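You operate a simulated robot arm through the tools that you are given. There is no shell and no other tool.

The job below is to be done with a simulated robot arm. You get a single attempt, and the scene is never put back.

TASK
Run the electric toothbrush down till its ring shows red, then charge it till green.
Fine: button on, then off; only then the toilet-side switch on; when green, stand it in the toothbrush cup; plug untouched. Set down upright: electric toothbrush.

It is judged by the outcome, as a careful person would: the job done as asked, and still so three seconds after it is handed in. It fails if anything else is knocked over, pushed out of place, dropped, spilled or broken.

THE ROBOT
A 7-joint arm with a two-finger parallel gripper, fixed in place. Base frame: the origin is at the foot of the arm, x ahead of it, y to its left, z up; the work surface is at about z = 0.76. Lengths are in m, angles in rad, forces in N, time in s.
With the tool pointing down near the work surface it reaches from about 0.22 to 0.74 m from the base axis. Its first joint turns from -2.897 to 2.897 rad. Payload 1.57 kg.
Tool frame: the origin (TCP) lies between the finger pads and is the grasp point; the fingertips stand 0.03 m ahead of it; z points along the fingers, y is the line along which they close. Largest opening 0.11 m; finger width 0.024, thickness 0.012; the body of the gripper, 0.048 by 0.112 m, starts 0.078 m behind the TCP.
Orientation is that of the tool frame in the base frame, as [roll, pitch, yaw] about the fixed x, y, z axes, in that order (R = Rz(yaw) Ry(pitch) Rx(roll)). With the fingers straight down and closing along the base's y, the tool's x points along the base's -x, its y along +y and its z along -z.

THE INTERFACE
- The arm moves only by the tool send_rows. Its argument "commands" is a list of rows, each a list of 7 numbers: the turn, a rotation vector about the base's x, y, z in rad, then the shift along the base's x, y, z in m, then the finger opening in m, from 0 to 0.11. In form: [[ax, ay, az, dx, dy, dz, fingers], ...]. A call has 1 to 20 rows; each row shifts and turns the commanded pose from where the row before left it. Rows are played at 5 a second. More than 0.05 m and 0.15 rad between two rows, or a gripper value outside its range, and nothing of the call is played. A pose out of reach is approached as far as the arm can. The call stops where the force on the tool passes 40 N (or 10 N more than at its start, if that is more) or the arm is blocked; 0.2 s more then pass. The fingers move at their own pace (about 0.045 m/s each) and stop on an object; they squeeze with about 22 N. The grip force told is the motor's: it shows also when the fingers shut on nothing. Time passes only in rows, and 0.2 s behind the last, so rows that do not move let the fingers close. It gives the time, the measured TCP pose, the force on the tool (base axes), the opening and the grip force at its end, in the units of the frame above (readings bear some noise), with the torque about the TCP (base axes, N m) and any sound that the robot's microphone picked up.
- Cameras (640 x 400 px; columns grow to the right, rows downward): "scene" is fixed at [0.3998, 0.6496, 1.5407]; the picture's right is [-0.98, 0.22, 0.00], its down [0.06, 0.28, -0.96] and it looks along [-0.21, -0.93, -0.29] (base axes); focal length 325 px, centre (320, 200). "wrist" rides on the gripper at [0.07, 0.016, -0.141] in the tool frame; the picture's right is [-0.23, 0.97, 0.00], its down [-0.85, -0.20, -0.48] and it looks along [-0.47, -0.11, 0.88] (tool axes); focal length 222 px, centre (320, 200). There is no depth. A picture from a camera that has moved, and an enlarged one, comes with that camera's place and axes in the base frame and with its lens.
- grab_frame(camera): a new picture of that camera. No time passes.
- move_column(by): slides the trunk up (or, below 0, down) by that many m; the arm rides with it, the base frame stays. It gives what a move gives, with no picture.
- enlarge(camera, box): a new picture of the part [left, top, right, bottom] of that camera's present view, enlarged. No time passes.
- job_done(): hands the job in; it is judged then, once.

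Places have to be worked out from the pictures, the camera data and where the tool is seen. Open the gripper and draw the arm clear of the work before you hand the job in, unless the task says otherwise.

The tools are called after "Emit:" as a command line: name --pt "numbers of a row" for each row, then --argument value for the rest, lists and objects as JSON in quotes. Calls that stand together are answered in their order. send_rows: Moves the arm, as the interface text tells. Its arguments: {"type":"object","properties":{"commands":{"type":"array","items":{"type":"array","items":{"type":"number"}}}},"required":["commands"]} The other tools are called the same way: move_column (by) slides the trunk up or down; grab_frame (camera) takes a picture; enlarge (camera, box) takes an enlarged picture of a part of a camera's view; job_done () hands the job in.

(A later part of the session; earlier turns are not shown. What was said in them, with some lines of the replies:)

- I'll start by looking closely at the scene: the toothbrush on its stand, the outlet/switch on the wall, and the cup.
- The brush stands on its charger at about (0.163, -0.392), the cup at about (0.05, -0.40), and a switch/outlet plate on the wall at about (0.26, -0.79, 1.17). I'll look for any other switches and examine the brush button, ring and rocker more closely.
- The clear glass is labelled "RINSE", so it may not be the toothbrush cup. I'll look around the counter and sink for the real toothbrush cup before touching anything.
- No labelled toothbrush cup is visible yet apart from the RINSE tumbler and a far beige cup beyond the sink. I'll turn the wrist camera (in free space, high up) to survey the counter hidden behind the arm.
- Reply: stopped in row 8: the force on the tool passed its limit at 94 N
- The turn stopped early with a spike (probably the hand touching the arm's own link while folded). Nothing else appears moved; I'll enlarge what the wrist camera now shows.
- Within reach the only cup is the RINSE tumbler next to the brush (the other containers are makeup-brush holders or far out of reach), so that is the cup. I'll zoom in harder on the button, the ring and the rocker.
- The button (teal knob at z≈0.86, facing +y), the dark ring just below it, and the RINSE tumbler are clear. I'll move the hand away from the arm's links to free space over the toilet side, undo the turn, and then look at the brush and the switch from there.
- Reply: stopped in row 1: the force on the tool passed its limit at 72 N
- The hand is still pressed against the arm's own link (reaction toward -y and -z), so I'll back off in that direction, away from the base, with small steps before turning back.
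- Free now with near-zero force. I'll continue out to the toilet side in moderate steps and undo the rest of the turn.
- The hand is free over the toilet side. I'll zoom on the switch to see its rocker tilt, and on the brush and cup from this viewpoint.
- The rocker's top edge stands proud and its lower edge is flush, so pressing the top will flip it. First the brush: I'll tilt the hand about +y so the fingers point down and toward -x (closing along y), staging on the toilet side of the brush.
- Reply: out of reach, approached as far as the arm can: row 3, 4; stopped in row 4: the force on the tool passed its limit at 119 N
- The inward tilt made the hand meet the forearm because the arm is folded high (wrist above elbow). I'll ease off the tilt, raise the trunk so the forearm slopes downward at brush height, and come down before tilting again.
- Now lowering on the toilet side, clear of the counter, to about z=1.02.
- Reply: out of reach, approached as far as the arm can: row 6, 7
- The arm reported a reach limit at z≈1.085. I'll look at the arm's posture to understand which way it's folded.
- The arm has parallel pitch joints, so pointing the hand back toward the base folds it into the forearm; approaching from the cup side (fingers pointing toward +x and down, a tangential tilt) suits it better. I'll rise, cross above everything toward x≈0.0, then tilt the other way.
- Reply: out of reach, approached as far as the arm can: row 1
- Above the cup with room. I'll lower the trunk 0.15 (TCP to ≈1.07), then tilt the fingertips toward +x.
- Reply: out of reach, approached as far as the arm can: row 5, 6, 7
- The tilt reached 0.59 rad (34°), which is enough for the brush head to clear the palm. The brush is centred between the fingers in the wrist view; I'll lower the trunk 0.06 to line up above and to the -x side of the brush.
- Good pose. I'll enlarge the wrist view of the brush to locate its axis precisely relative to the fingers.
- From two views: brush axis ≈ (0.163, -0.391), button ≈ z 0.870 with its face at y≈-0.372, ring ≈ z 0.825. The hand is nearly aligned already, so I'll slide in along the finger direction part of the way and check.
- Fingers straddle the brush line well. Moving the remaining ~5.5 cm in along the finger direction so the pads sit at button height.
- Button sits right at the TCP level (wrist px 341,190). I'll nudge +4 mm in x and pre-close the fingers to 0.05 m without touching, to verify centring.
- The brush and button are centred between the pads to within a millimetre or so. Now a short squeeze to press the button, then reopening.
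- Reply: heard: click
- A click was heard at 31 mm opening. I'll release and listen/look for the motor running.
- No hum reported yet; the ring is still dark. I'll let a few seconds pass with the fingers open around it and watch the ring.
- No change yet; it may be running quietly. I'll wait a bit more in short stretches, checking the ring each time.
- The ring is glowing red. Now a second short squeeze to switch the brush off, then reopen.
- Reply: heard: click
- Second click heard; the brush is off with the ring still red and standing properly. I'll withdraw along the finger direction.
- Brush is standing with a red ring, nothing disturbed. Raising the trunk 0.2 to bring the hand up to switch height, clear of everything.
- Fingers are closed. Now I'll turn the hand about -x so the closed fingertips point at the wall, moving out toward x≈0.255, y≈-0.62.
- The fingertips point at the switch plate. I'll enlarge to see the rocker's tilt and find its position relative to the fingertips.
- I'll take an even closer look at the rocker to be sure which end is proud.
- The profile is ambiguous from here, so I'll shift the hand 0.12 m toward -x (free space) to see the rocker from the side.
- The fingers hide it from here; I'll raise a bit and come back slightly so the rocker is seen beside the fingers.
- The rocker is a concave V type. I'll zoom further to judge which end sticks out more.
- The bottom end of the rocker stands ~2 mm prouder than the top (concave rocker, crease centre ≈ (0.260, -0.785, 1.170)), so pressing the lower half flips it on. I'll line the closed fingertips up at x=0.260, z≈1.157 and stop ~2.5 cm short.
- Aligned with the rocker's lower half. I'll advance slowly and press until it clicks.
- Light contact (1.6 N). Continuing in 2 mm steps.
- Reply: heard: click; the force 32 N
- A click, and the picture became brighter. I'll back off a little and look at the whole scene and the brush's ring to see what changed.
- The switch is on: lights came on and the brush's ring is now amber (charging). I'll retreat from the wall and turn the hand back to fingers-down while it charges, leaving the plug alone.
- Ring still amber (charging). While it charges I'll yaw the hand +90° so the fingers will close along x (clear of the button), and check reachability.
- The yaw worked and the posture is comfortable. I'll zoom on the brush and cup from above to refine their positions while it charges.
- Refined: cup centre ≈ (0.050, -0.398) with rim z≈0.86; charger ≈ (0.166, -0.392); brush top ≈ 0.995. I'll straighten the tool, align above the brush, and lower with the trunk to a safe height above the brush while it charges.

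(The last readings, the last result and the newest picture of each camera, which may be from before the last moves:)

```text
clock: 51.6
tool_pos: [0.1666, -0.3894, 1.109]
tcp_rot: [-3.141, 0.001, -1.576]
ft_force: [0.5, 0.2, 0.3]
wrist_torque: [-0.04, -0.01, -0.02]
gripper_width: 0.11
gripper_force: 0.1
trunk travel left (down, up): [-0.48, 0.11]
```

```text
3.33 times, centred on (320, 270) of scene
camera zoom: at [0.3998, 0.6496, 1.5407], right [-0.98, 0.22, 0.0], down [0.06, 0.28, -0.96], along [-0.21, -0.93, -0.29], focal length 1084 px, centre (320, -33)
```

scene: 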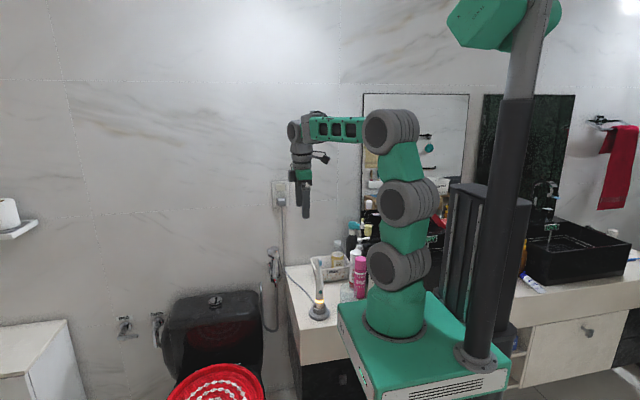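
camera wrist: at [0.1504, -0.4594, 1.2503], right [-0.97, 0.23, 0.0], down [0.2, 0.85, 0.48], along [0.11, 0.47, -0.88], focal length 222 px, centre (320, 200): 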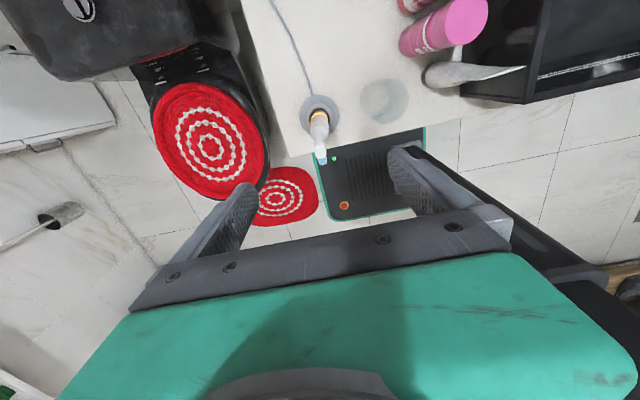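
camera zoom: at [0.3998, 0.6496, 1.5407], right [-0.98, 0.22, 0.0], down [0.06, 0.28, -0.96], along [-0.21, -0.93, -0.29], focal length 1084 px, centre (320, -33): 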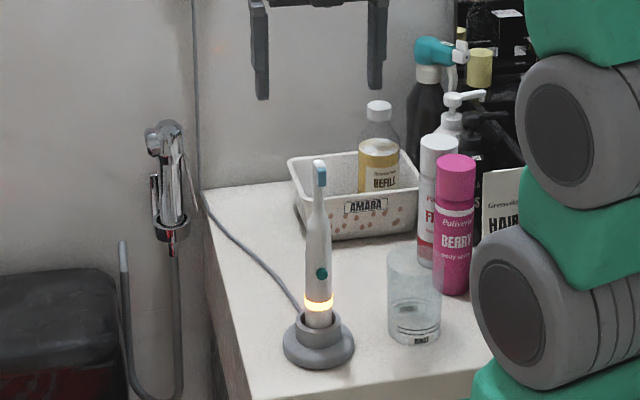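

Aligned above the brush; ring is still amber. Waiting and checking the ring.

Emit:
send_rows --pt "0 0 0 0 0 0 0.11" --pt "0 0 0 0 0 0 0.11" --pt "0 0 0 0 0 0 0.11" --pt "0 0 0 0 0 0 0.11" --pt "0 0 0 0 0 0 0.11" --pt "0 0 0 0 0 0 0.11" --pt "0 0 0 0 0 0 0.11" --pt "0 0 0 0 0 0 0.11" --pt "0 0 0 0 0 0 0.11" --pt "0 0 0 0 0 0 0.11" --pt "0 0 0 0 0 0 0.11" --pt "0 0 0 0 0 0 0.11" --pt "0 0 0 0 0 0 0.11" --pt "0 0 0 0 0 0 0.11" --pt "0 0 0 0 0 0 0.11"

Emit:
enlarge --camera "scene" --box '[290, 240, 380, 330]'

```text
clock: 54.8
tool_pos: [0.166, -0.3882, 1.1094]
tcp_rot: [3.14, 0.001, -1.574]
ft_force: [-0.7, -0.1, -0.1]
wrist_torque: [0.0, 0.0, -0.03]
gripper_width: 0.1099
gripper_force: 0.0
trunk travel left (down, up): [-0.48, 0.11]
```

```text
4.44 times, centred on (335, 285) of scene
camera zoom: at [0.3998, 0.6496, 1.5407], right [-0.98, 0.22, 0.0], down [0.06, 0.28, -0.96], along [-0.21, -0.93, -0.29], focal length 1445 px, centre (253, -178)
```

zoom: 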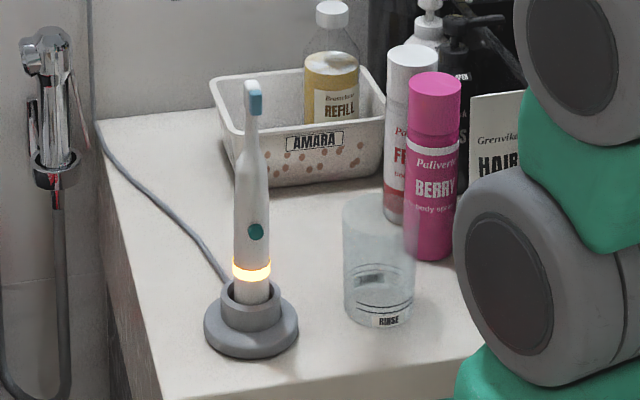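

Still amber at 55 s (about 11 s of charging). Waiting longer.

Emit:
send_rows --pt "0 0 0 0 0 0 0.11" --pt "0 0 0 0 0 0 0.11" --pt "0 0 0 0 0 0 0.11" --pt "0 0 0 0 0 0 0.11" --pt "0 0 0 0 0 0 0.11" --pt "0 0 0 0 0 0 0.11" --pt "0 0 0 0 0 0 0.11" --pt "0 0 0 0 0 0 0.11" --pt "0 0 0 0 0 0 0.11" --pt "0 0 0 0 0 0 0.11" --pt "0 0 0 0 0 0 0.11" --pt "0 0 0 0 0 0 0.11" --pt "0 0 0 0 0 0 0.11" --pt "0 0 0 0 0 0 0.11" --pt "0 0 0 0 0 0 0.11" --pt "0 0 0 0 0 0 0.11" --pt "0 0 0 0 0 0 0.11" --pt "0 0 0 0 0 0 0.11" --pt "0 0 0 0 0 0 0.11" --pt "0 0 0 0 0 0 0.11"

Emit:
enlarge --camera "scene" --box '[290, 240, 380, 330]'

```text
clock: 59.0
tool_pos: [0.1669, -0.3881, 1.1095]
tcp_rot: [-3.141, 0.0, -1.573]
ft_force: [-0.3, 0.0, -1.6]
wrist_torque: [-0.03, 0.03, 0.01]
gripper_width: 0.1102
gripper_force: 0.0
trunk travel left (down, up): [-0.48, 0.11]
```

```text
4.44 times, centred on (335, 285) of scene
camera zoom: at [0.3998, 0.6496, 1.5407], right [-0.98, 0.22, 0.0], down [0.06, 0.28, -0.96], along [-0.21, -0.93, -0.29], focal length 1445 px, centre (253, -178)
```

zoom: 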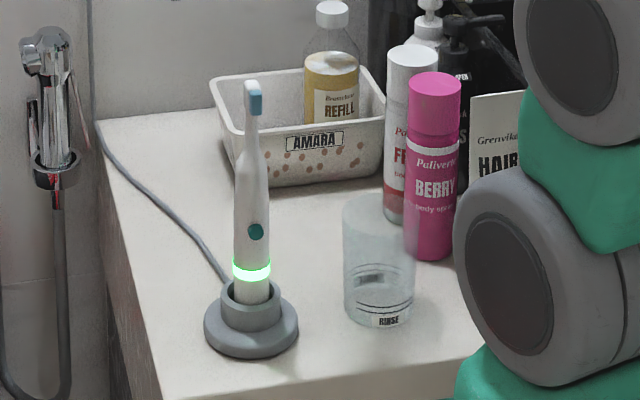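

Green. Now lowering the trunk in two stages so the open fingers come down on either side (±x) of the brush.

Emit:
move_column --by -0.1

Emit:
grab_frame --camera "wrist"

Emit:
enlarge --camera "scene" --box '[280, 220, 370, 330]'

```text
clock: 60.3
tool_pos: [0.1658, -0.3885, 1.0095]
tcp_rot: [3.141, -0.001, -1.574]
ft_force: [0.5, 0.0, -0.4]
wrist_torque: [0.0, 0.01, -0.01]
gripper_width: 0.1099
gripper_force: 0.0
trunk travel left (down, up): [-0.38, 0.21]
```

```text
taken
camera wrist: at [0.1504, -0.4594, 1.1503], right [-0.97, 0.23, 0.0], down [0.2, 0.85, 0.48], along [0.11, 0.47, -0.88], focal length 222 px, centre (320, 200)
```

wrist: 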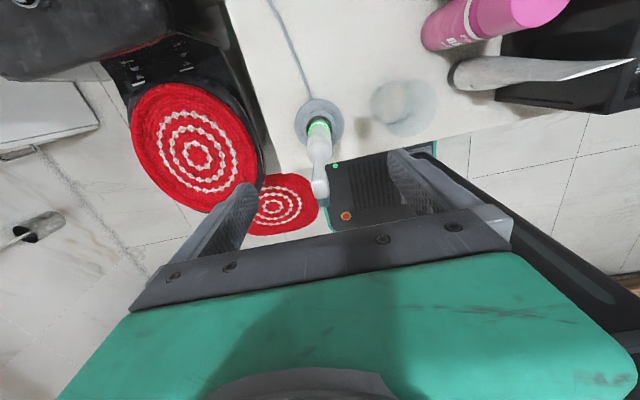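

```text
3.64 times, centred on (325, 275) of scene
camera zoom: at [0.3998, 0.6496, 1.5407], right [-0.98, 0.22, 0.0], down [0.06, 0.28, -0.96], along [-0.21, -0.93, -0.29], focal length 1183 px, centre (302, -73)
```

zoom: 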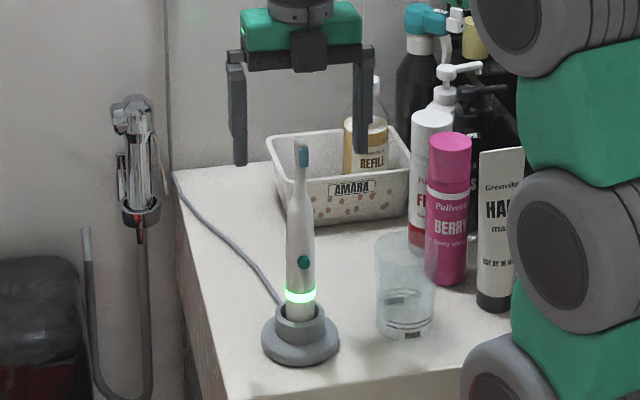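

Well centred between the fingers; brush top is ≈1.00. Lowering another 0.06, then checking palm clearance.

Emit:
move_column --by -0.06

Emit:
enlarge --camera "wrist" --box '[220, 90, 440, 250]'

Emit:
enlarge --camera "scene" --box '[290, 230, 350, 320]'

```text
clock: 61.3
tool_pos: [0.1672, -0.3884, 0.9494]
tcp_rot: [3.141, 0.001, -1.574]
ft_force: [-0.7, 0.5, 0.5]
wrist_torque: [-0.03, 0.02, -0.01]
gripper_width: 0.1101
gripper_force: 0.1
trunk travel left (down, up): [-0.32, 0.27]
```

```text
2.50 times, centred on (330, 170) of wrist
camera zoom: at [0.1504, -0.4594, 1.0903], right [-0.97, 0.23, 0.0], down [0.2, 0.85, 0.48], along [0.11, 0.47, -0.88], focal length 555 px, centre (295, 275)
```

zoom: 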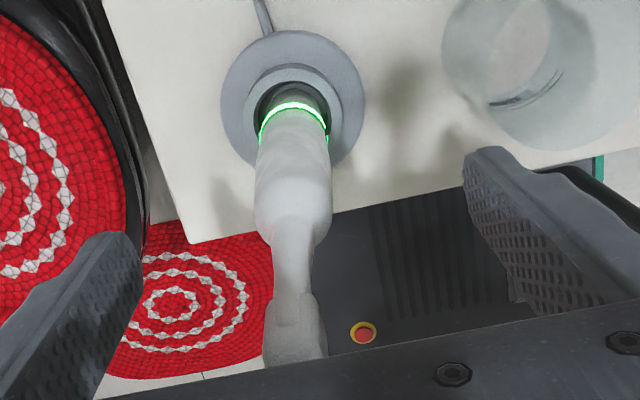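

```text
4.44 times, centred on (320, 275) of scene
camera zoom: at [0.3998, 0.6496, 1.5407], right [-0.98, 0.22, 0.0], down [0.06, 0.28, -0.96], along [-0.21, -0.93, -0.29], focal length 1445 px, centre (320, -133)
```

zoom: 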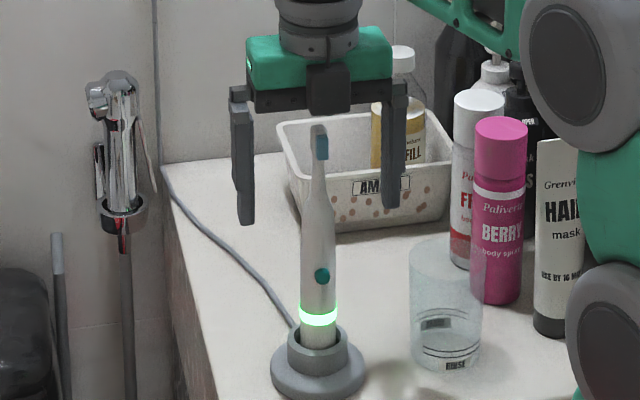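

Clearances look right (about 2.5 cm palm gap left). Lowering the last 0.018 and pre-closing to 0.05 to check centring.

Emit:
move_column --by -0.018

Emit:
send_rows --pt "0 0 0 0 0 0 0.09" --pt "0 0 0 0 0 0 0.07" --pt "0 0 0 0 0 0 0.055" --pt "0 0 0 0 0 0 0.05" --pt "0 0 0 0 0 0 0.05"

Emit:
enlarge --camera "wrist" --box '[240, 100, 400, 240]'

Emit:
enlarge --camera "scene" --box '[290, 230, 350, 320]'

```text
clock: 62.0
tool_pos: [0.1674, -0.3882, 0.9316]
tcp_rot: [-3.141, 0.0, -1.574]
ft_force: [-0.3, 0.6, -0.3]
wrist_torque: [0.01, 0.01, -0.01]
gripper_width: 0.1099
gripper_force: 0.2
trunk travel left (down, up): [-0.302, 0.288]
```

```text
clock: 63.1
tool_pos: [0.1678, -0.3883, 0.9313]
tcp_rot: [-3.141, -0.001, -1.575]
ft_force: [-1.0, 0.4, -0.1]
wrist_torque: [-0.01, -0.01, 0.01]
gripper_width: 0.0505
gripper_force: 0.0
trunk travel left (down, up): [-0.302, 0.288]
```

```text
2.86 times, centred on (320, 170) of wrist
camera zoom: at [0.1504, -0.4595, 1.0722], right [-0.97, 0.23, 0.0], down [0.2, 0.85, 0.48], along [0.11, 0.47, -0.88], focal length 635 px, centre (320, 286)
```

zoom: 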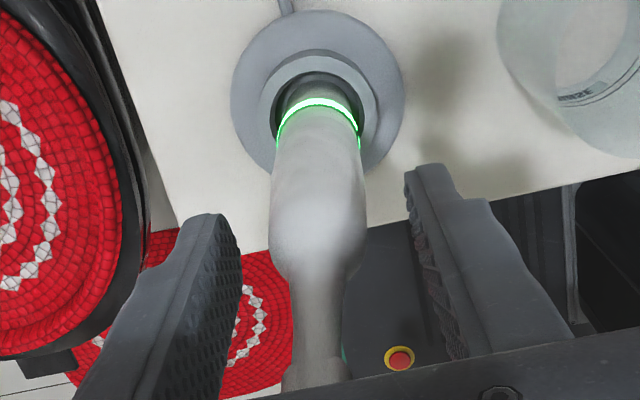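

```text
4.44 times, centred on (320, 275) of scene
camera zoom: at [0.3998, 0.6496, 1.5407], right [-0.98, 0.22, 0.0], down [0.06, 0.28, -0.96], along [-0.21, -0.93, -0.29], focal length 1445 px, centre (320, -133)
```

zoom: 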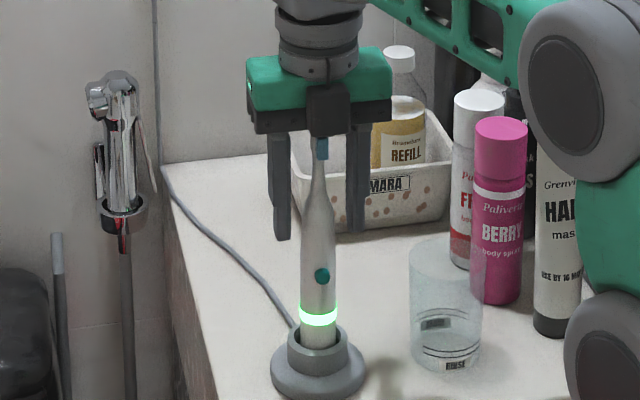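

Centred within a millimetre. Closing on the body above the button.

Emit:
send_rows --pt "0 0 0 0 0 0 0.035" --pt "0 0 0 0 0 0 0.02" --pt "0 0 0 0 0 0 0.01" --pt "0 0 0 0 0 0 0.0" --pt "0 0 0 0 0 0 0.0"

Emit:
enlarge --camera "wrist" --box '[240, 100, 400, 240]'

Emit:
enlarge --camera "scene" --box '[290, 230, 350, 320]'

```text
clock: 64.3
tool_pos: [0.1669, -0.3887, 0.9302]
tcp_rot: [3.141, 0.0, -1.575]
ft_force: [1.5, -0.9, 0.2]
wrist_torque: [-0.03, -0.03, 0.01]
gripper_width: 0.0258
gripper_force: 22.4
trunk travel left (down, up): [-0.302, 0.288]
```

```text
2.86 times, centred on (320, 170) of wrist
camera zoom: at [0.1504, -0.4594, 1.0722], right [-0.97, 0.23, 0.0], down [0.2, 0.85, 0.48], along [0.11, 0.47, -0.88], focal length 635 px, centre (320, 286)
```

zoom: 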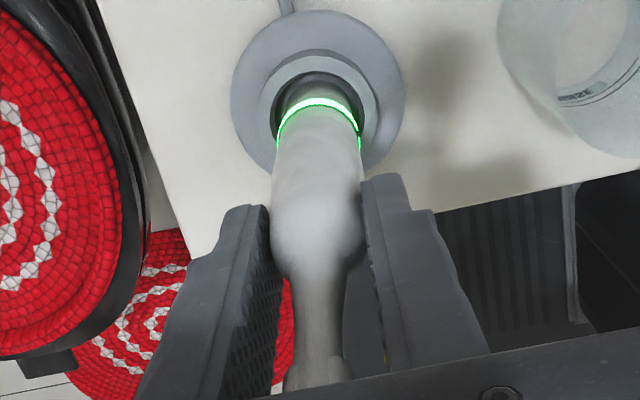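

```text
4.44 times, centred on (320, 275) of scene
camera zoom: at [0.3998, 0.6496, 1.5407], right [-0.98, 0.22, 0.0], down [0.06, 0.28, -0.96], along [-0.21, -0.93, -0.29], focal length 1445 px, centre (320, -133)
```

zoom: 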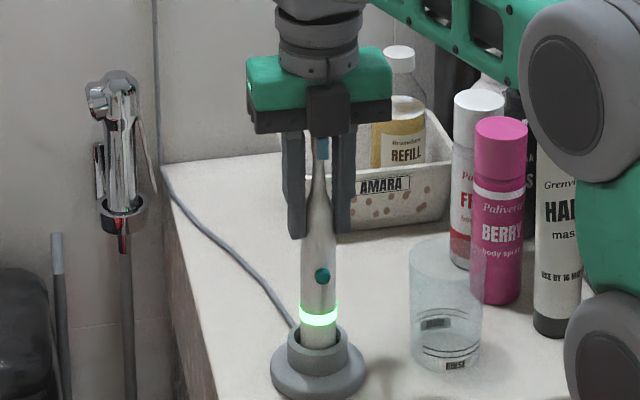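

Held at 25.8 mm with 22 N. Lifting 3 cm first and checking that the charger stays put and the grip holds.

Emit:
move_column --by 0.03

Emit:
enlarge --camera "scene" --box '[290, 230, 350, 320]'

```text
clock: 65.1
tool_pos: [0.1666, -0.3891, 0.961]
tcp_rot: [-3.141, 0.0, -1.575]
ft_force: [0.5, -0.2, -1.8]
wrist_torque: [-0.04, -0.02, 0.04]
gripper_width: 0.026
gripper_force: 21.9
trunk travel left (down, up): [-0.332, 0.258]
```

```text
4.44 times, centred on (320, 275) of scene
camera zoom: at [0.3998, 0.6496, 1.5407], right [-0.98, 0.22, 0.0], down [0.06, 0.28, -0.96], along [-0.21, -0.93, -0.29], focal length 1445 px, centre (320, -133)
```

zoom: 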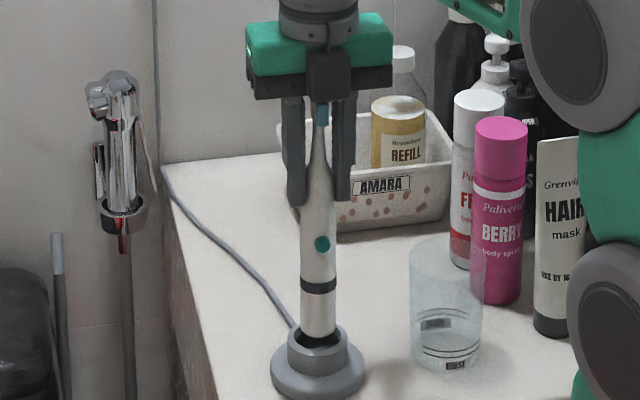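

The brush came out cleanly and the charger stayed. Lifting another 0.11 m so its bottom (≈0.15 m below the TCP) clears the cup rim.

Emit:
move_column --by 0.11

Emit:
grab_frame --camera "wrist"

Emit:
enlarge --camera "scene" --box '[270, 190, 380, 330]'

```text
clock: 66.5
tool_pos: [0.1673, -0.3889, 1.0705]
tcp_rot: [-3.14, -0.001, -1.574]
ft_force: [0.1, -0.4, -1.8]
wrist_torque: [0.05, 0.02, -0.02]
gripper_width: 0.026
gripper_force: 21.6
trunk travel left (down, up): [-0.442, 0.148]
```

```text
taken
camera wrist: at [0.1504, -0.4596, 1.212], right [-0.97, 0.23, 0.0], down [0.2, 0.85, 0.48], along [0.11, 0.47, -0.88], focal length 222 px, centre (320, 200)
```

wrist: 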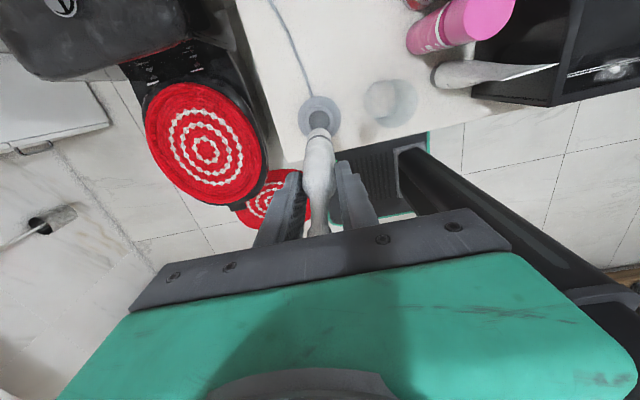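

```text
2.86 times, centred on (325, 260) of scene
camera zoom: at [0.3998, 0.6496, 1.5407], right [-0.98, 0.22, 0.0], down [0.06, 0.28, -0.96], along [-0.21, -0.93, -0.29], focal length 929 px, centre (306, 29)
```

zoom: 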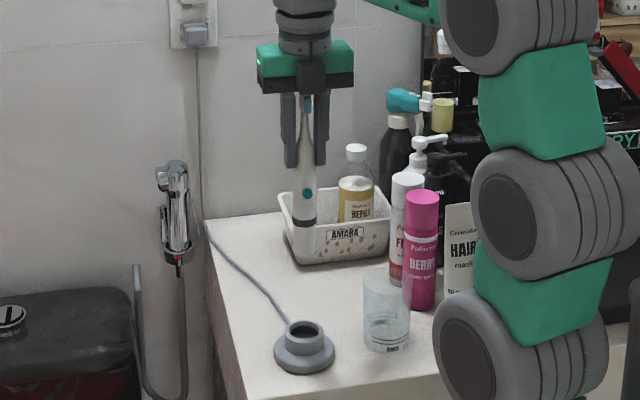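

Held upright. Moving over to the cup (TCP to ≈ (0.048, -0.393)), with the brush bottom at z≈0.92, above the rim.

Emit:
send_rows --pt "0 0 0 -0.015 -0.001 0 0" --pt "0 0 0 -0.02 -0.001 0 0" --pt "0 0 0 -0.02 -0.001 0 0" --pt "0 0 0 -0.02 -0.001 0 0" --pt "0 0 0 -0.02 0 0 0" --pt "0 0 0 -0.015 0 0 0" --pt "0 0 0 -0.008 0 0 0" --pt "0 0 0 0 0 0 0"

Emit:
grab_frame --camera "wrist"

Emit:
enlarge --camera "scene" --box '[270, 190, 400, 330]'

```text
clock: 68.3
tool_pos: [0.0587, -0.3937, 1.0744]
tcp_rot: [-3.141, 0.001, -1.575]
ft_force: [0.0, -0.9, -2.4]
wrist_torque: [-0.02, 0.01, 0.0]
gripper_width: 0.026
gripper_force: 22.0
out of reach, approached as far as the arm can: row 4
trunk travel left (down, up): [-0.442, 0.148]
```

```text
taken
camera wrist: at [0.0408, -0.4643, 1.2156], right [-0.97, 0.23, 0.0], down [0.2, 0.85, 0.48], along [0.11, 0.47, -0.88], focal length 222 px, centre (320, 200)
```

wrist: 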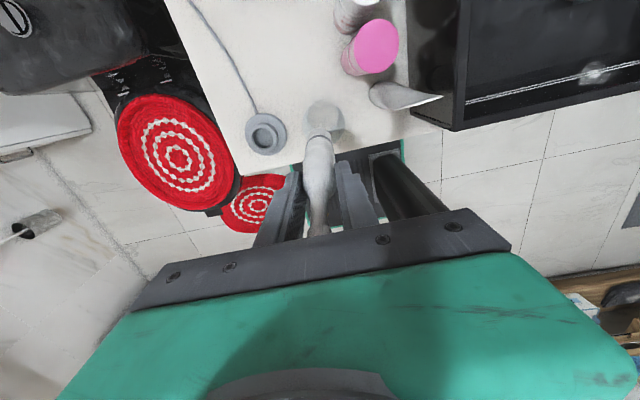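

```text
2.86 times, centred on (335, 260) of scene
camera zoom: at [0.3998, 0.6496, 1.5407], right [-0.98, 0.22, 0.0], down [0.06, 0.28, -0.96], along [-0.21, -0.93, -0.29], focal length 929 px, centre (277, 29)
```

zoom: 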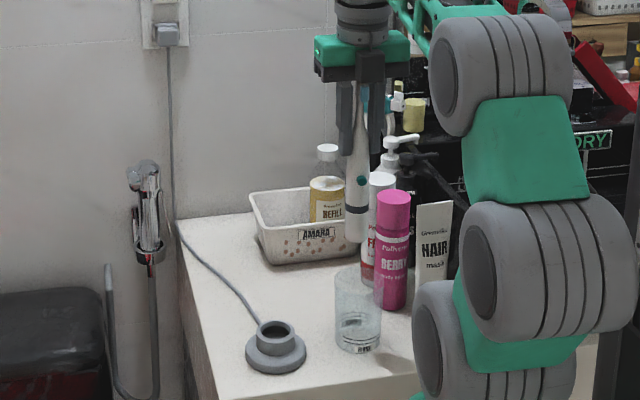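

The hand is over the cup, now at x≈0.059. I'll zoom in to check the brush bottom against the cup mouth in both views.

Emit:
enlarge --camera "wrist" --box '[240, 80, 400, 240]'

Emit:
enlarge --camera "scene" --box '[320, 220, 380, 320]'

```text
2.50 times, centred on (320, 160) of wrist
camera zoom: at [0.0408, -0.4643, 1.2156], right [-0.97, 0.23, 0.0], down [0.2, 0.85, 0.48], along [0.11, 0.47, -0.88], focal length 555 px, centre (320, 300)
```

zoom: 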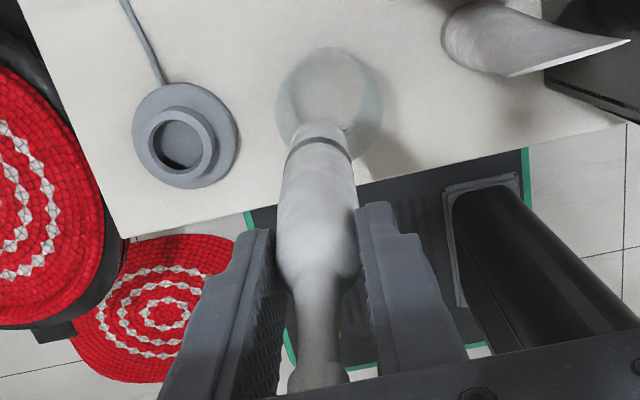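

```text
4.00 times, centred on (350, 270) of scene
camera zoom: at [0.3998, 0.6496, 1.5407], right [-0.98, 0.22, 0.0], down [0.06, 0.28, -0.96], along [-0.21, -0.93, -0.29], focal length 1301 px, centre (200, -80)
```

zoom: 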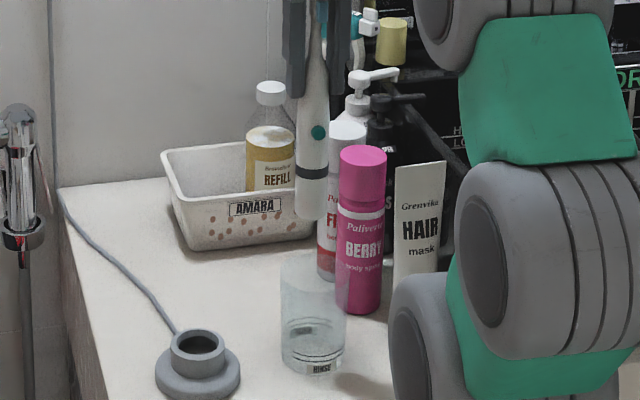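

Brush bottom ≈ (0.053, -0.398), cup centre ≈ (0.0515, -0.403). A small correction of -4 mm in x and y, then lower with the trunk so the brush enters the cup.

Emit:
send_rows --pt "0 0 0 -0.002 -0.002 0 0" --pt "0 0 0 -0.002 -0.002 0 0" --pt "0 0 0 0 0 0 0"

Emit:
move_column --by -0.045

Emit:
enlarge --camera "wrist" --box '[240, 80, 400, 240]'

Emit:
enlarge --camera "scene" --box '[320, 220, 380, 320]'

```text
clock: 69.1
tool_pos: [0.0525, -0.3974, 1.0746]
tcp_rot: [3.141, 0.001, -1.576]
ft_force: [0.1, 0.3, -0.9]
wrist_torque: [-0.01, 0.0, -0.02]
gripper_width: 0.0258
gripper_force: 21.8
trunk travel left (down, up): [-0.442, 0.148]
```

```text
clock: 70.0
tool_pos: [0.0527, -0.3978, 1.029]
tcp_rot: [-3.141, 0.0, -1.575]
ft_force: [0.8, -0.6, -1.5]
wrist_torque: [0.01, -0.01, -0.01]
gripper_width: 0.0258
gripper_force: 22.4
trunk travel left (down, up): [-0.397, 0.193]
```

```text
2.50 times, centred on (320, 160) of wrist
camera zoom: at [0.0365, -0.4685, 1.1706], right [-0.97, 0.23, 0.0], down [0.2, 0.85, 0.48], along [0.11, 0.47, -0.88], focal length 555 px, centre (320, 300)
```

zoom: 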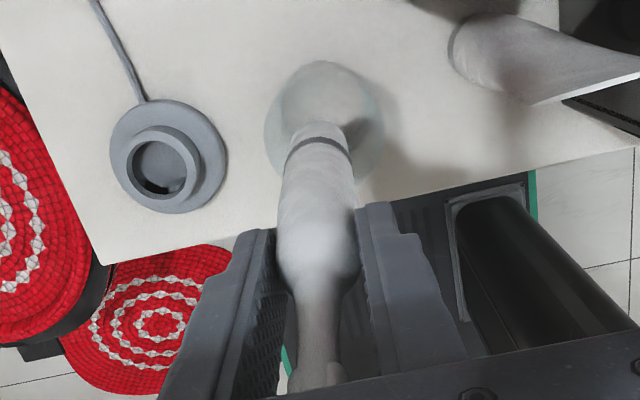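

```text
4.00 times, centred on (350, 270) of scene
camera zoom: at [0.3998, 0.6496, 1.5407], right [-0.98, 0.22, 0.0], down [0.06, 0.28, -0.96], along [-0.21, -0.93, -0.29], focal length 1301 px, centre (200, -80)
```

zoom: 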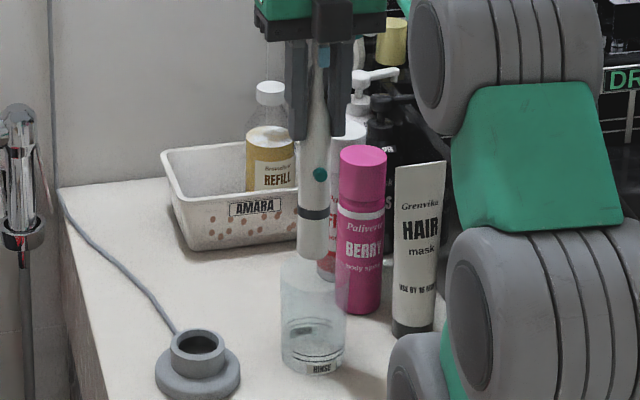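

Brush bottom is lined up just above the cup mouth in both views (bottom ≈ y -0.408, rim centre ≈ -0.41). Lowering another 0.05 into the cup and checking forces.

Emit:
move_column --by -0.05

Emit:
enlarge --camera "wrist" --box '[240, 80, 400, 240]'

Emit:
enlarge --camera "scene" --box '[320, 230, 380, 320]'

```text
clock: 70.9
tool_pos: [0.0532, -0.397, 0.9801]
tcp_rot: [3.141, -0.001, -1.575]
ft_force: [-0.3, -0.1, -2.3]
wrist_torque: [-0.02, -0.01, 0.0]
gripper_width: 0.0262
gripper_force: 22.1
trunk travel left (down, up): [-0.347, 0.243]
```

```text
2.50 times, centred on (320, 160) of wrist
camera zoom: at [0.0365, -0.4685, 1.1206], right [-0.97, 0.23, 0.0], down [0.2, 0.85, 0.48], along [0.11, 0.47, -0.88], focal length 555 px, centre (320, 300)
```

zoom: 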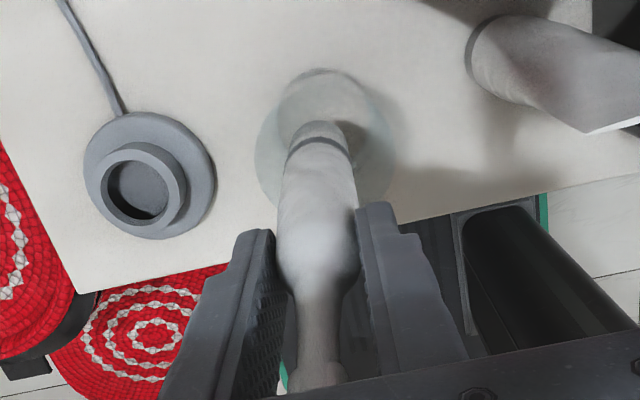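

```text
4.44 times, centred on (350, 275) of scene
camera zoom: at [0.3998, 0.6496, 1.5407], right [-0.98, 0.22, 0.0], down [0.06, 0.28, -0.96], along [-0.21, -0.93, -0.29], focal length 1445 px, centre (187, -133)
```

zoom: 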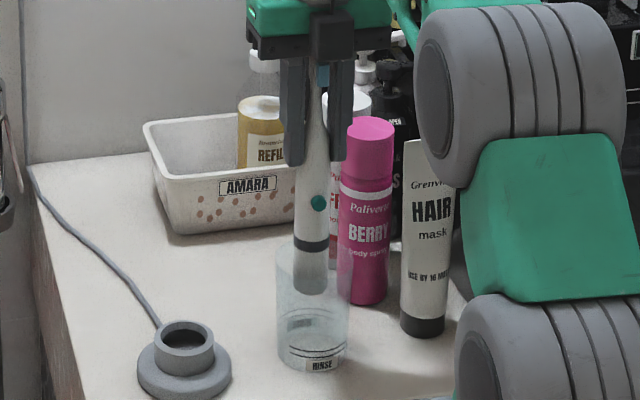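

The brush is inside the glass, centred, with no contact force. Lowering 0.045 more, then feeling for the floor in small steps.

Emit:
move_column --by -0.045

Emit:
enlarge --camera "scene" --box '[320, 230, 380, 320]'

Emit:
enlarge --camera "wrist" --box '[240, 80, 400, 240]'

```text
clock: 71.8
tool_pos: [0.0529, -0.3971, 0.9341]
tcp_rot: [3.141, -0.001, -1.575]
ft_force: [-0.6, -0.4, -1.6]
wrist_torque: [-0.03, -0.01, 0.03]
gripper_width: 0.0258
gripper_force: 22.1
trunk travel left (down, up): [-0.302, 0.288]
```

```text
4.44 times, centred on (350, 275) of scene
camera zoom: at [0.3998, 0.6496, 1.5407], right [-0.98, 0.22, 0.0], down [0.06, 0.28, -0.96], along [-0.21, -0.93, -0.29], focal length 1445 px, centre (187, -133)
```

zoom: 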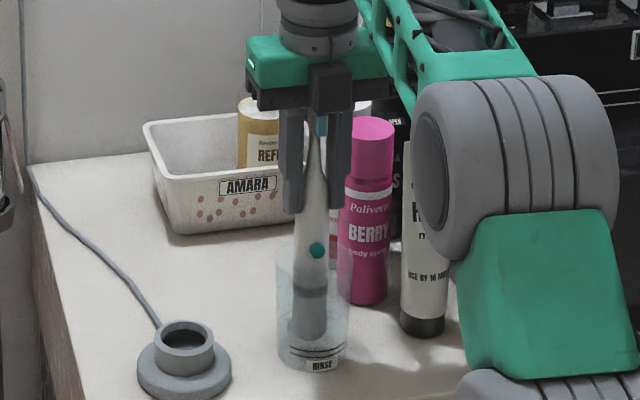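

```text
2.50 times, centred on (320, 160) of wrist
camera zoom: at [0.0365, -0.4684, 1.0756], right [-0.97, 0.23, 0.0], down [0.2, 0.85, 0.48], along [0.11, 0.47, -0.88], focal length 555 px, centre (320, 300)
```

zoom: 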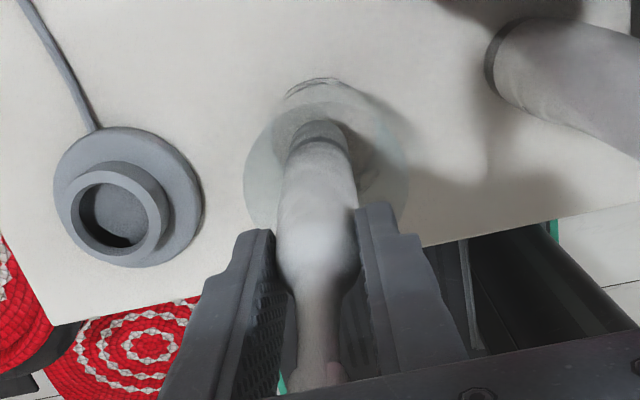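

Bottom is about 1 cm above the glass floor. Stepping down 5 mm at a time until the force shows contact.

Emit:
move_column --by -0.006

Emit:
move_column --by -0.003

```text
clock: 72.3
tool_pos: [0.0526, -0.3979, 0.9293]
tcp_rot: [3.141, -0.001, -1.574]
ft_force: [0.2, -0.3, -2.4]
wrist_torque: [0.02, 0.01, 0.01]
gripper_width: 0.0258
gripper_force: 22.3
trunk travel left (down, up): [-0.296, 0.294]
```

```text
clock: 72.8
tool_pos: [0.0531, -0.3972, 0.9242]
tcp_rot: [3.141, 0.001, -1.575]
ft_force: [0.5, 0.4, -2.2]
wrist_torque: [0.01, -0.03, -0.02]
gripper_width: 0.0261
gripper_force: 22.2
trunk travel left (down, up): [-0.293, 0.297]
```

No contact yet (still carrying ≈ -2 N). Continuing in 3 mm steps.

Emit:
move_column --by -0.003

Emit:
enlarge --camera "scene" --box '[330, 260, 370, 320]'

```text
clock: 73.4
tool_pos: [0.0517, -0.3976, 0.9227]
tcp_rot: [-3.14, 0.0, -1.574]
ft_force: [0.6, 0.7, -2.6]
wrist_torque: [-0.04, -0.01, -0.02]
gripper_width: 0.0257
gripper_force: 22.3
trunk travel left (down, up): [-0.29, 0.3]
```

```text
6.67 times, centred on (350, 290) of scene
camera zoom: at [0.3998, 0.6496, 1.5407], right [-0.98, 0.22, 0.0], down [0.06, 0.28, -0.96], along [-0.21, -0.93, -0.29], focal length 2168 px, centre (120, -400)
```

zoom: 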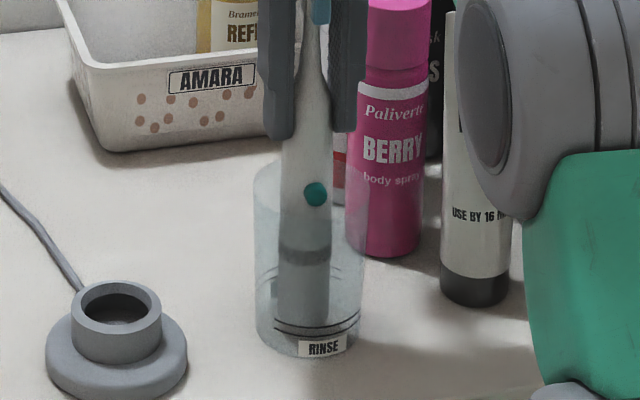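

Bottom is almost on the floor. Continuing in small steps.

Emit:
move_column --by -0.003

Emit:
move_column --by -0.002

```text
clock: 73.9
tool_pos: [0.0531, -0.3968, 0.9194]
tcp_rot: [-3.141, 0.001, -1.575]
ft_force: [-0.6, 0.2, -1.9]
wrist_torque: [0.01, -0.02, 0.02]
gripper_width: 0.0258
gripper_force: 22.2
trunk travel left (down, up): [-0.287, 0.303]
```

```text
clock: 74.4
tool_pos: [0.0536, -0.3967, 0.9178]
tcp_rot: [-3.141, -0.002, -1.575]
ft_force: [0.6, 0.0, 2.3]
wrist_torque: [0.1, -0.03, -0.02]
gripper_width: 0.0258
gripper_force: 21.8
trunk travel left (down, up): [-0.285, 0.305]
```

Contact: the vertical force went from -2 to +2.3 N, with the bottom at z≈0.767 on the glass floor. Releasing gently in small opening steps.

Emit:
send_rows --pt "0 0 0 0 0 0 0.026" --pt "0 0 0 0 0 0 0.028" --pt "0 0 0 0 0 0 0.03" --pt "0 0 0 0 0 0 0.032" --pt "0 0 0 0 0 0 0.035" --pt "0 0 0 0 0 0 0.038" --pt "0 0 0 0 0 0 0.04"

Emit:
enlarge --camera "scene" --box '[320, 230, 380, 320]'

Emit:
enlarge --camera "wrist" --box '[240, 80, 400, 240]'

```text
clock: 76.0
tool_pos: [0.0529, -0.3974, 0.9171]
tcp_rot: [3.141, -0.001, -1.575]
ft_force: [-0.4, -0.8, 0.3]
wrist_torque: [0.03, 0.05, -0.02]
gripper_width: 0.0402
gripper_force: 0.0
trunk travel left (down, up): [-0.285, 0.305]
```

```text
4.44 times, centred on (350, 275) of scene
camera zoom: at [0.3998, 0.6496, 1.5407], right [-0.98, 0.22, 0.0], down [0.06, 0.28, -0.96], along [-0.21, -0.93, -0.29], focal length 1445 px, centre (187, -133)
```

zoom: 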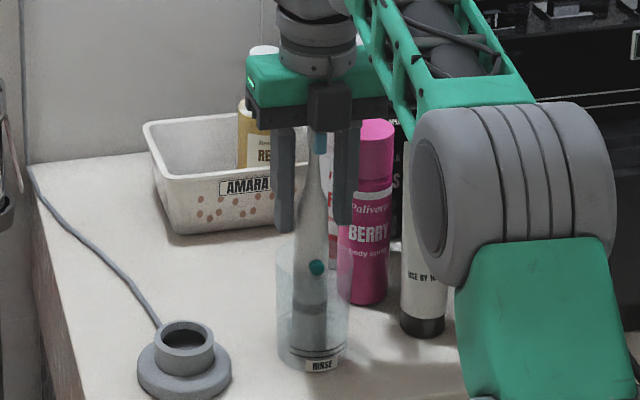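

```text
2.50 times, centred on (320, 160) of wrist
camera zoom: at [0.0365, -0.4684, 1.0586], right [-0.97, 0.23, 0.0], down [0.2, 0.85, 0.48], along [0.11, 0.47, -0.88], focal length 555 px, centre (320, 300)
```

zoom: 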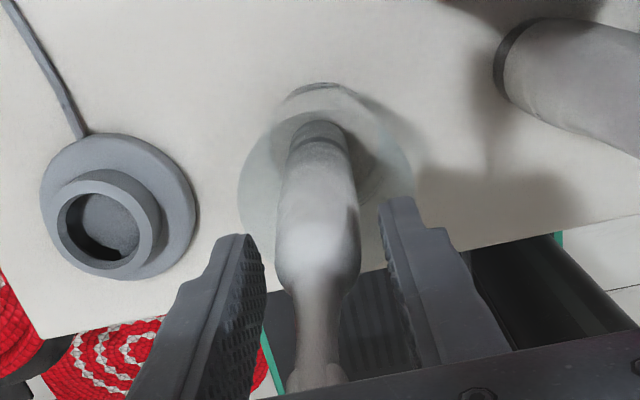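

The brush stands on its own, upright in the glass. Opening further and waiting a moment to confirm stability before rising.

Emit:
send_rows --pt "0 0 0 0 0 0 0.05" --pt "0 0 0 0 0 0 0.06" --pt "0 0 0 0 0 0 0.07" --pt "0 0 0 0 0 0 0.08" --pt "0 0 0 0 0 0 0.09" --pt "0 0 0 0 0 0 0.09"

Emit:
enlarge --camera "scene" --box '[320, 230, 380, 320]'

Emit:
enlarge --camera "wrist" --box '[240, 80, 400, 240]'

```text
clock: 77.4
tool_pos: [0.0522, -0.3976, 0.9184]
tcp_rot: [3.141, 0.002, -1.575]
ft_force: [0.9, 0.3, 0.0]
wrist_torque: [-0.03, -0.03, 0.0]
gripper_width: 0.0902
gripper_force: 0.0
trunk travel left (down, up): [-0.285, 0.305]
```

```text
4.44 times, centred on (350, 275) of scene
camera zoom: at [0.3998, 0.6496, 1.5407], right [-0.98, 0.22, 0.0], down [0.06, 0.28, -0.96], along [-0.21, -0.93, -0.29], focal length 1445 px, centre (187, -133)
```

zoom: 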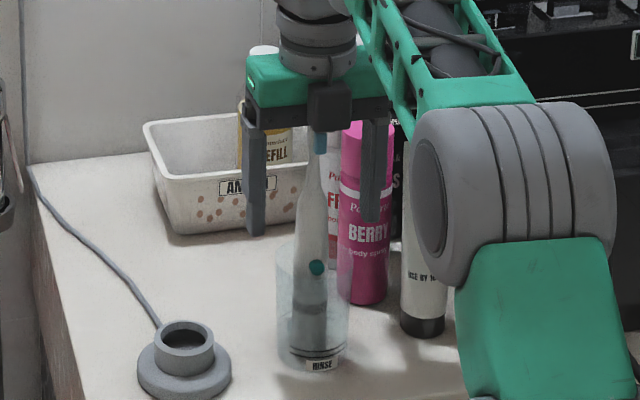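

```text
2.50 times, centred on (320, 160) of wrist
camera zoom: at [0.0365, -0.4684, 1.0587], right [-0.97, 0.23, 0.0], down [0.2, 0.85, 0.48], along [0.11, 0.47, -0.88], focal length 555 px, centre (320, 300)
```

zoom: 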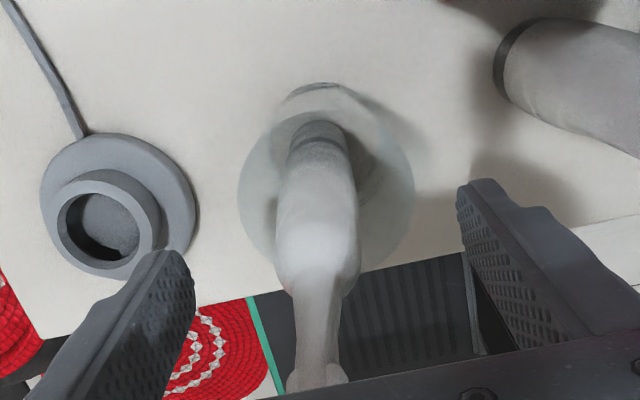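

Stable and upright. Raising straight up with the trunk to clear the brush head.

Emit:
move_column --by 0.16

Emit:
enlarge --camera "scene" --box '[280, 190, 400, 330]'

Emit:
grab_frame --camera "wrist"

```text
clock: 79.2
tool_pos: [0.0525, -0.3974, 1.0766]
tcp_rot: [3.14, -0.001, -1.574]
ft_force: [0.8, -0.3, -0.1]
wrist_torque: [0.0, -0.03, 0.04]
gripper_width: 0.0899
gripper_force: 0.2
trunk travel left (down, up): [-0.445, 0.145]
```

```text
2.86 times, centred on (340, 260) of scene
camera zoom: at [0.3998, 0.6496, 1.5407], right [-0.98, 0.22, 0.0], down [0.06, 0.28, -0.96], along [-0.21, -0.93, -0.29], focal length 929 px, centre (263, 29)
```

zoom: 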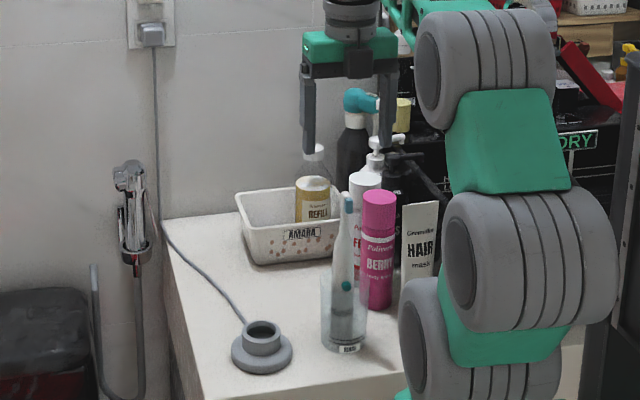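

```text
taken
camera wrist: at [0.0365, -0.4684, 1.2186], right [-0.97, 0.23, 0.0], down [0.2, 0.85, 0.48], along [0.11, 0.47, -0.88], focal length 222 px, centre (320, 200)
```

wrist: 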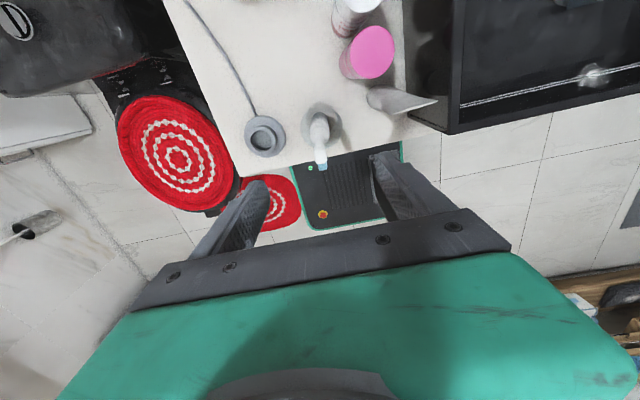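

The brush stands upright in the glass, nothing else moved. I'll raise a little more and draw the arm away to the toilet side.

Emit:
move_column --by 0.1

Emit:
send_rows --pt "0 0 0 0.02 0 0 0.09" --pt "0 0 0 0.03 0 0 0.1" --pt "0 0 0 0.03 0 0 0.11" --pt "0 0 0 0.03 0 0 0.11" --pt "0 0 0 0.03 0 0 0.11" --pt "0 0 0 0.03 0 0 0.11" --pt "0 0 0 0.03 0 0 0.11" --pt "0 0 0 0.02 0 0 0.11" --pt "0 0 0 0 0 0 0.11" --pt "0 0 0 0 0 0 0.11" --pt "0 0 0 0 0 0 0.11" --pt "0 0 0 0 0 0 0.11" --pt "0 0 0 0 0 0 0.11"

Emit:
grab_frame --camera "scene"

Emit:
enlarge --camera "scene" --box '[300, 230, 390, 330]'

Emit:
grab_frame --camera "wrist"

```text
clock: 80.6
tool_pos: [0.0524, -0.398, 1.1768]
tcp_rot: [3.141, 0.0, -1.573]
ft_force: [0.5, 0.2, 0.1]
wrist_torque: [0.0, 0.02, 0.0]
gripper_width: 0.0898
gripper_force: 0.1
trunk travel left (down, up): [-0.545, 0.045]
```

```text
clock: 83.4
tool_pos: [0.2721, -0.3974, 1.1756]
tcp_rot: [3.141, 0.0, -1.574]
ft_force: [0.3, 0.1, -0.6]
wrist_torque: [0.0, 0.0, -0.01]
gripper_width: 0.1101
gripper_force: 0.0
trunk travel left (down, up): [-0.545, 0.045]
```

```text
taken
```

scene: 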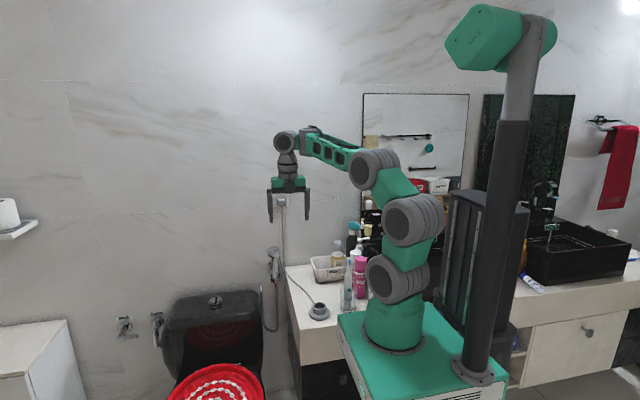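

```text
4.00 times, centred on (345, 280) of scene
camera zoom: at [0.3998, 0.6496, 1.5407], right [-0.98, 0.22, 0.0], down [0.06, 0.28, -0.96], along [-0.21, -0.93, -0.29], focal length 1301 px, centre (220, -120)
```

zoom: 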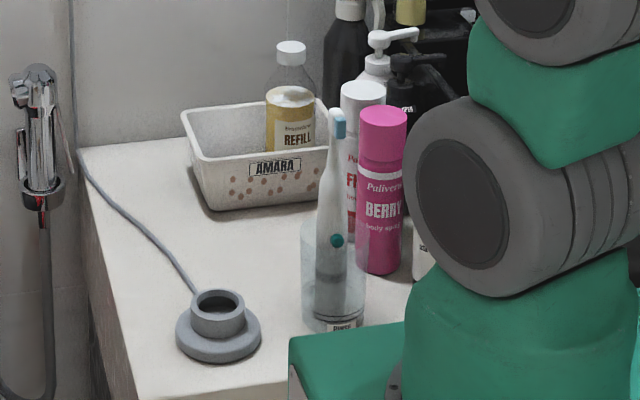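

```text
taken
camera wrist: at [0.2556, -0.468, 1.3184], right [-0.97, 0.23, 0.0], down [0.2, 0.85, 0.48], along [0.11, 0.47, -0.88], focal length 222 px, centre (320, 200)
```

wrist: 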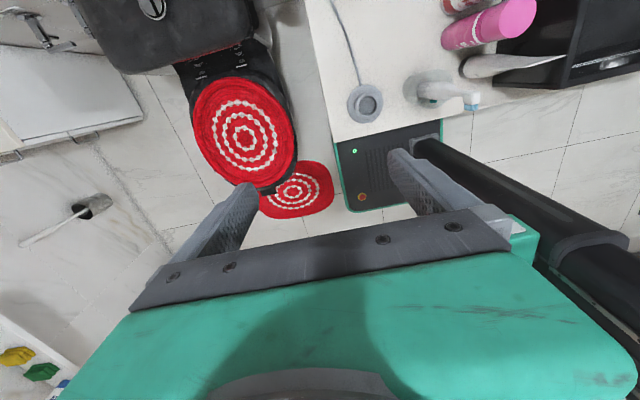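

The brush is standing upright in its glass. The charger, plug, bottles and basket are undisturbed, the wall switch is on, and the gripper is open and clear of the work, so I'm handing the job in.

Emit:
job_done

```text
The job is handed in.
```

I ran the toothbrush down to red, charged it to green, and left it standing upright in the glass beside its charger. I've handed the job in; no result came back.

- **Run down:** I pressed the button on and waited until the ring showed red. Then I pressed it again, and both presses clicked. I heard no motor sound either time, so off is judged from the second click.
- **Charge:** Only after that did I press the toilet-side wall switch. The room light came on with it and the ring went amber. It turned green about 15 seconds later.
- **Cup:** The glass I used is labelled "RINSE". It was the only cup within reach that could be the toothbrush cup. The ring went dark when I lifted the brush off the charger, and it stood by itself once I let go.
- **State now:** The wall switch is still on, since you didn't ask for it off. I didn't touch the plug. In the last pictures the charger, bottles and basket were where they started.

Early on, the arm knocked against itself a few times while I was looking around, well above the counter. Nothing else was touched or moved.
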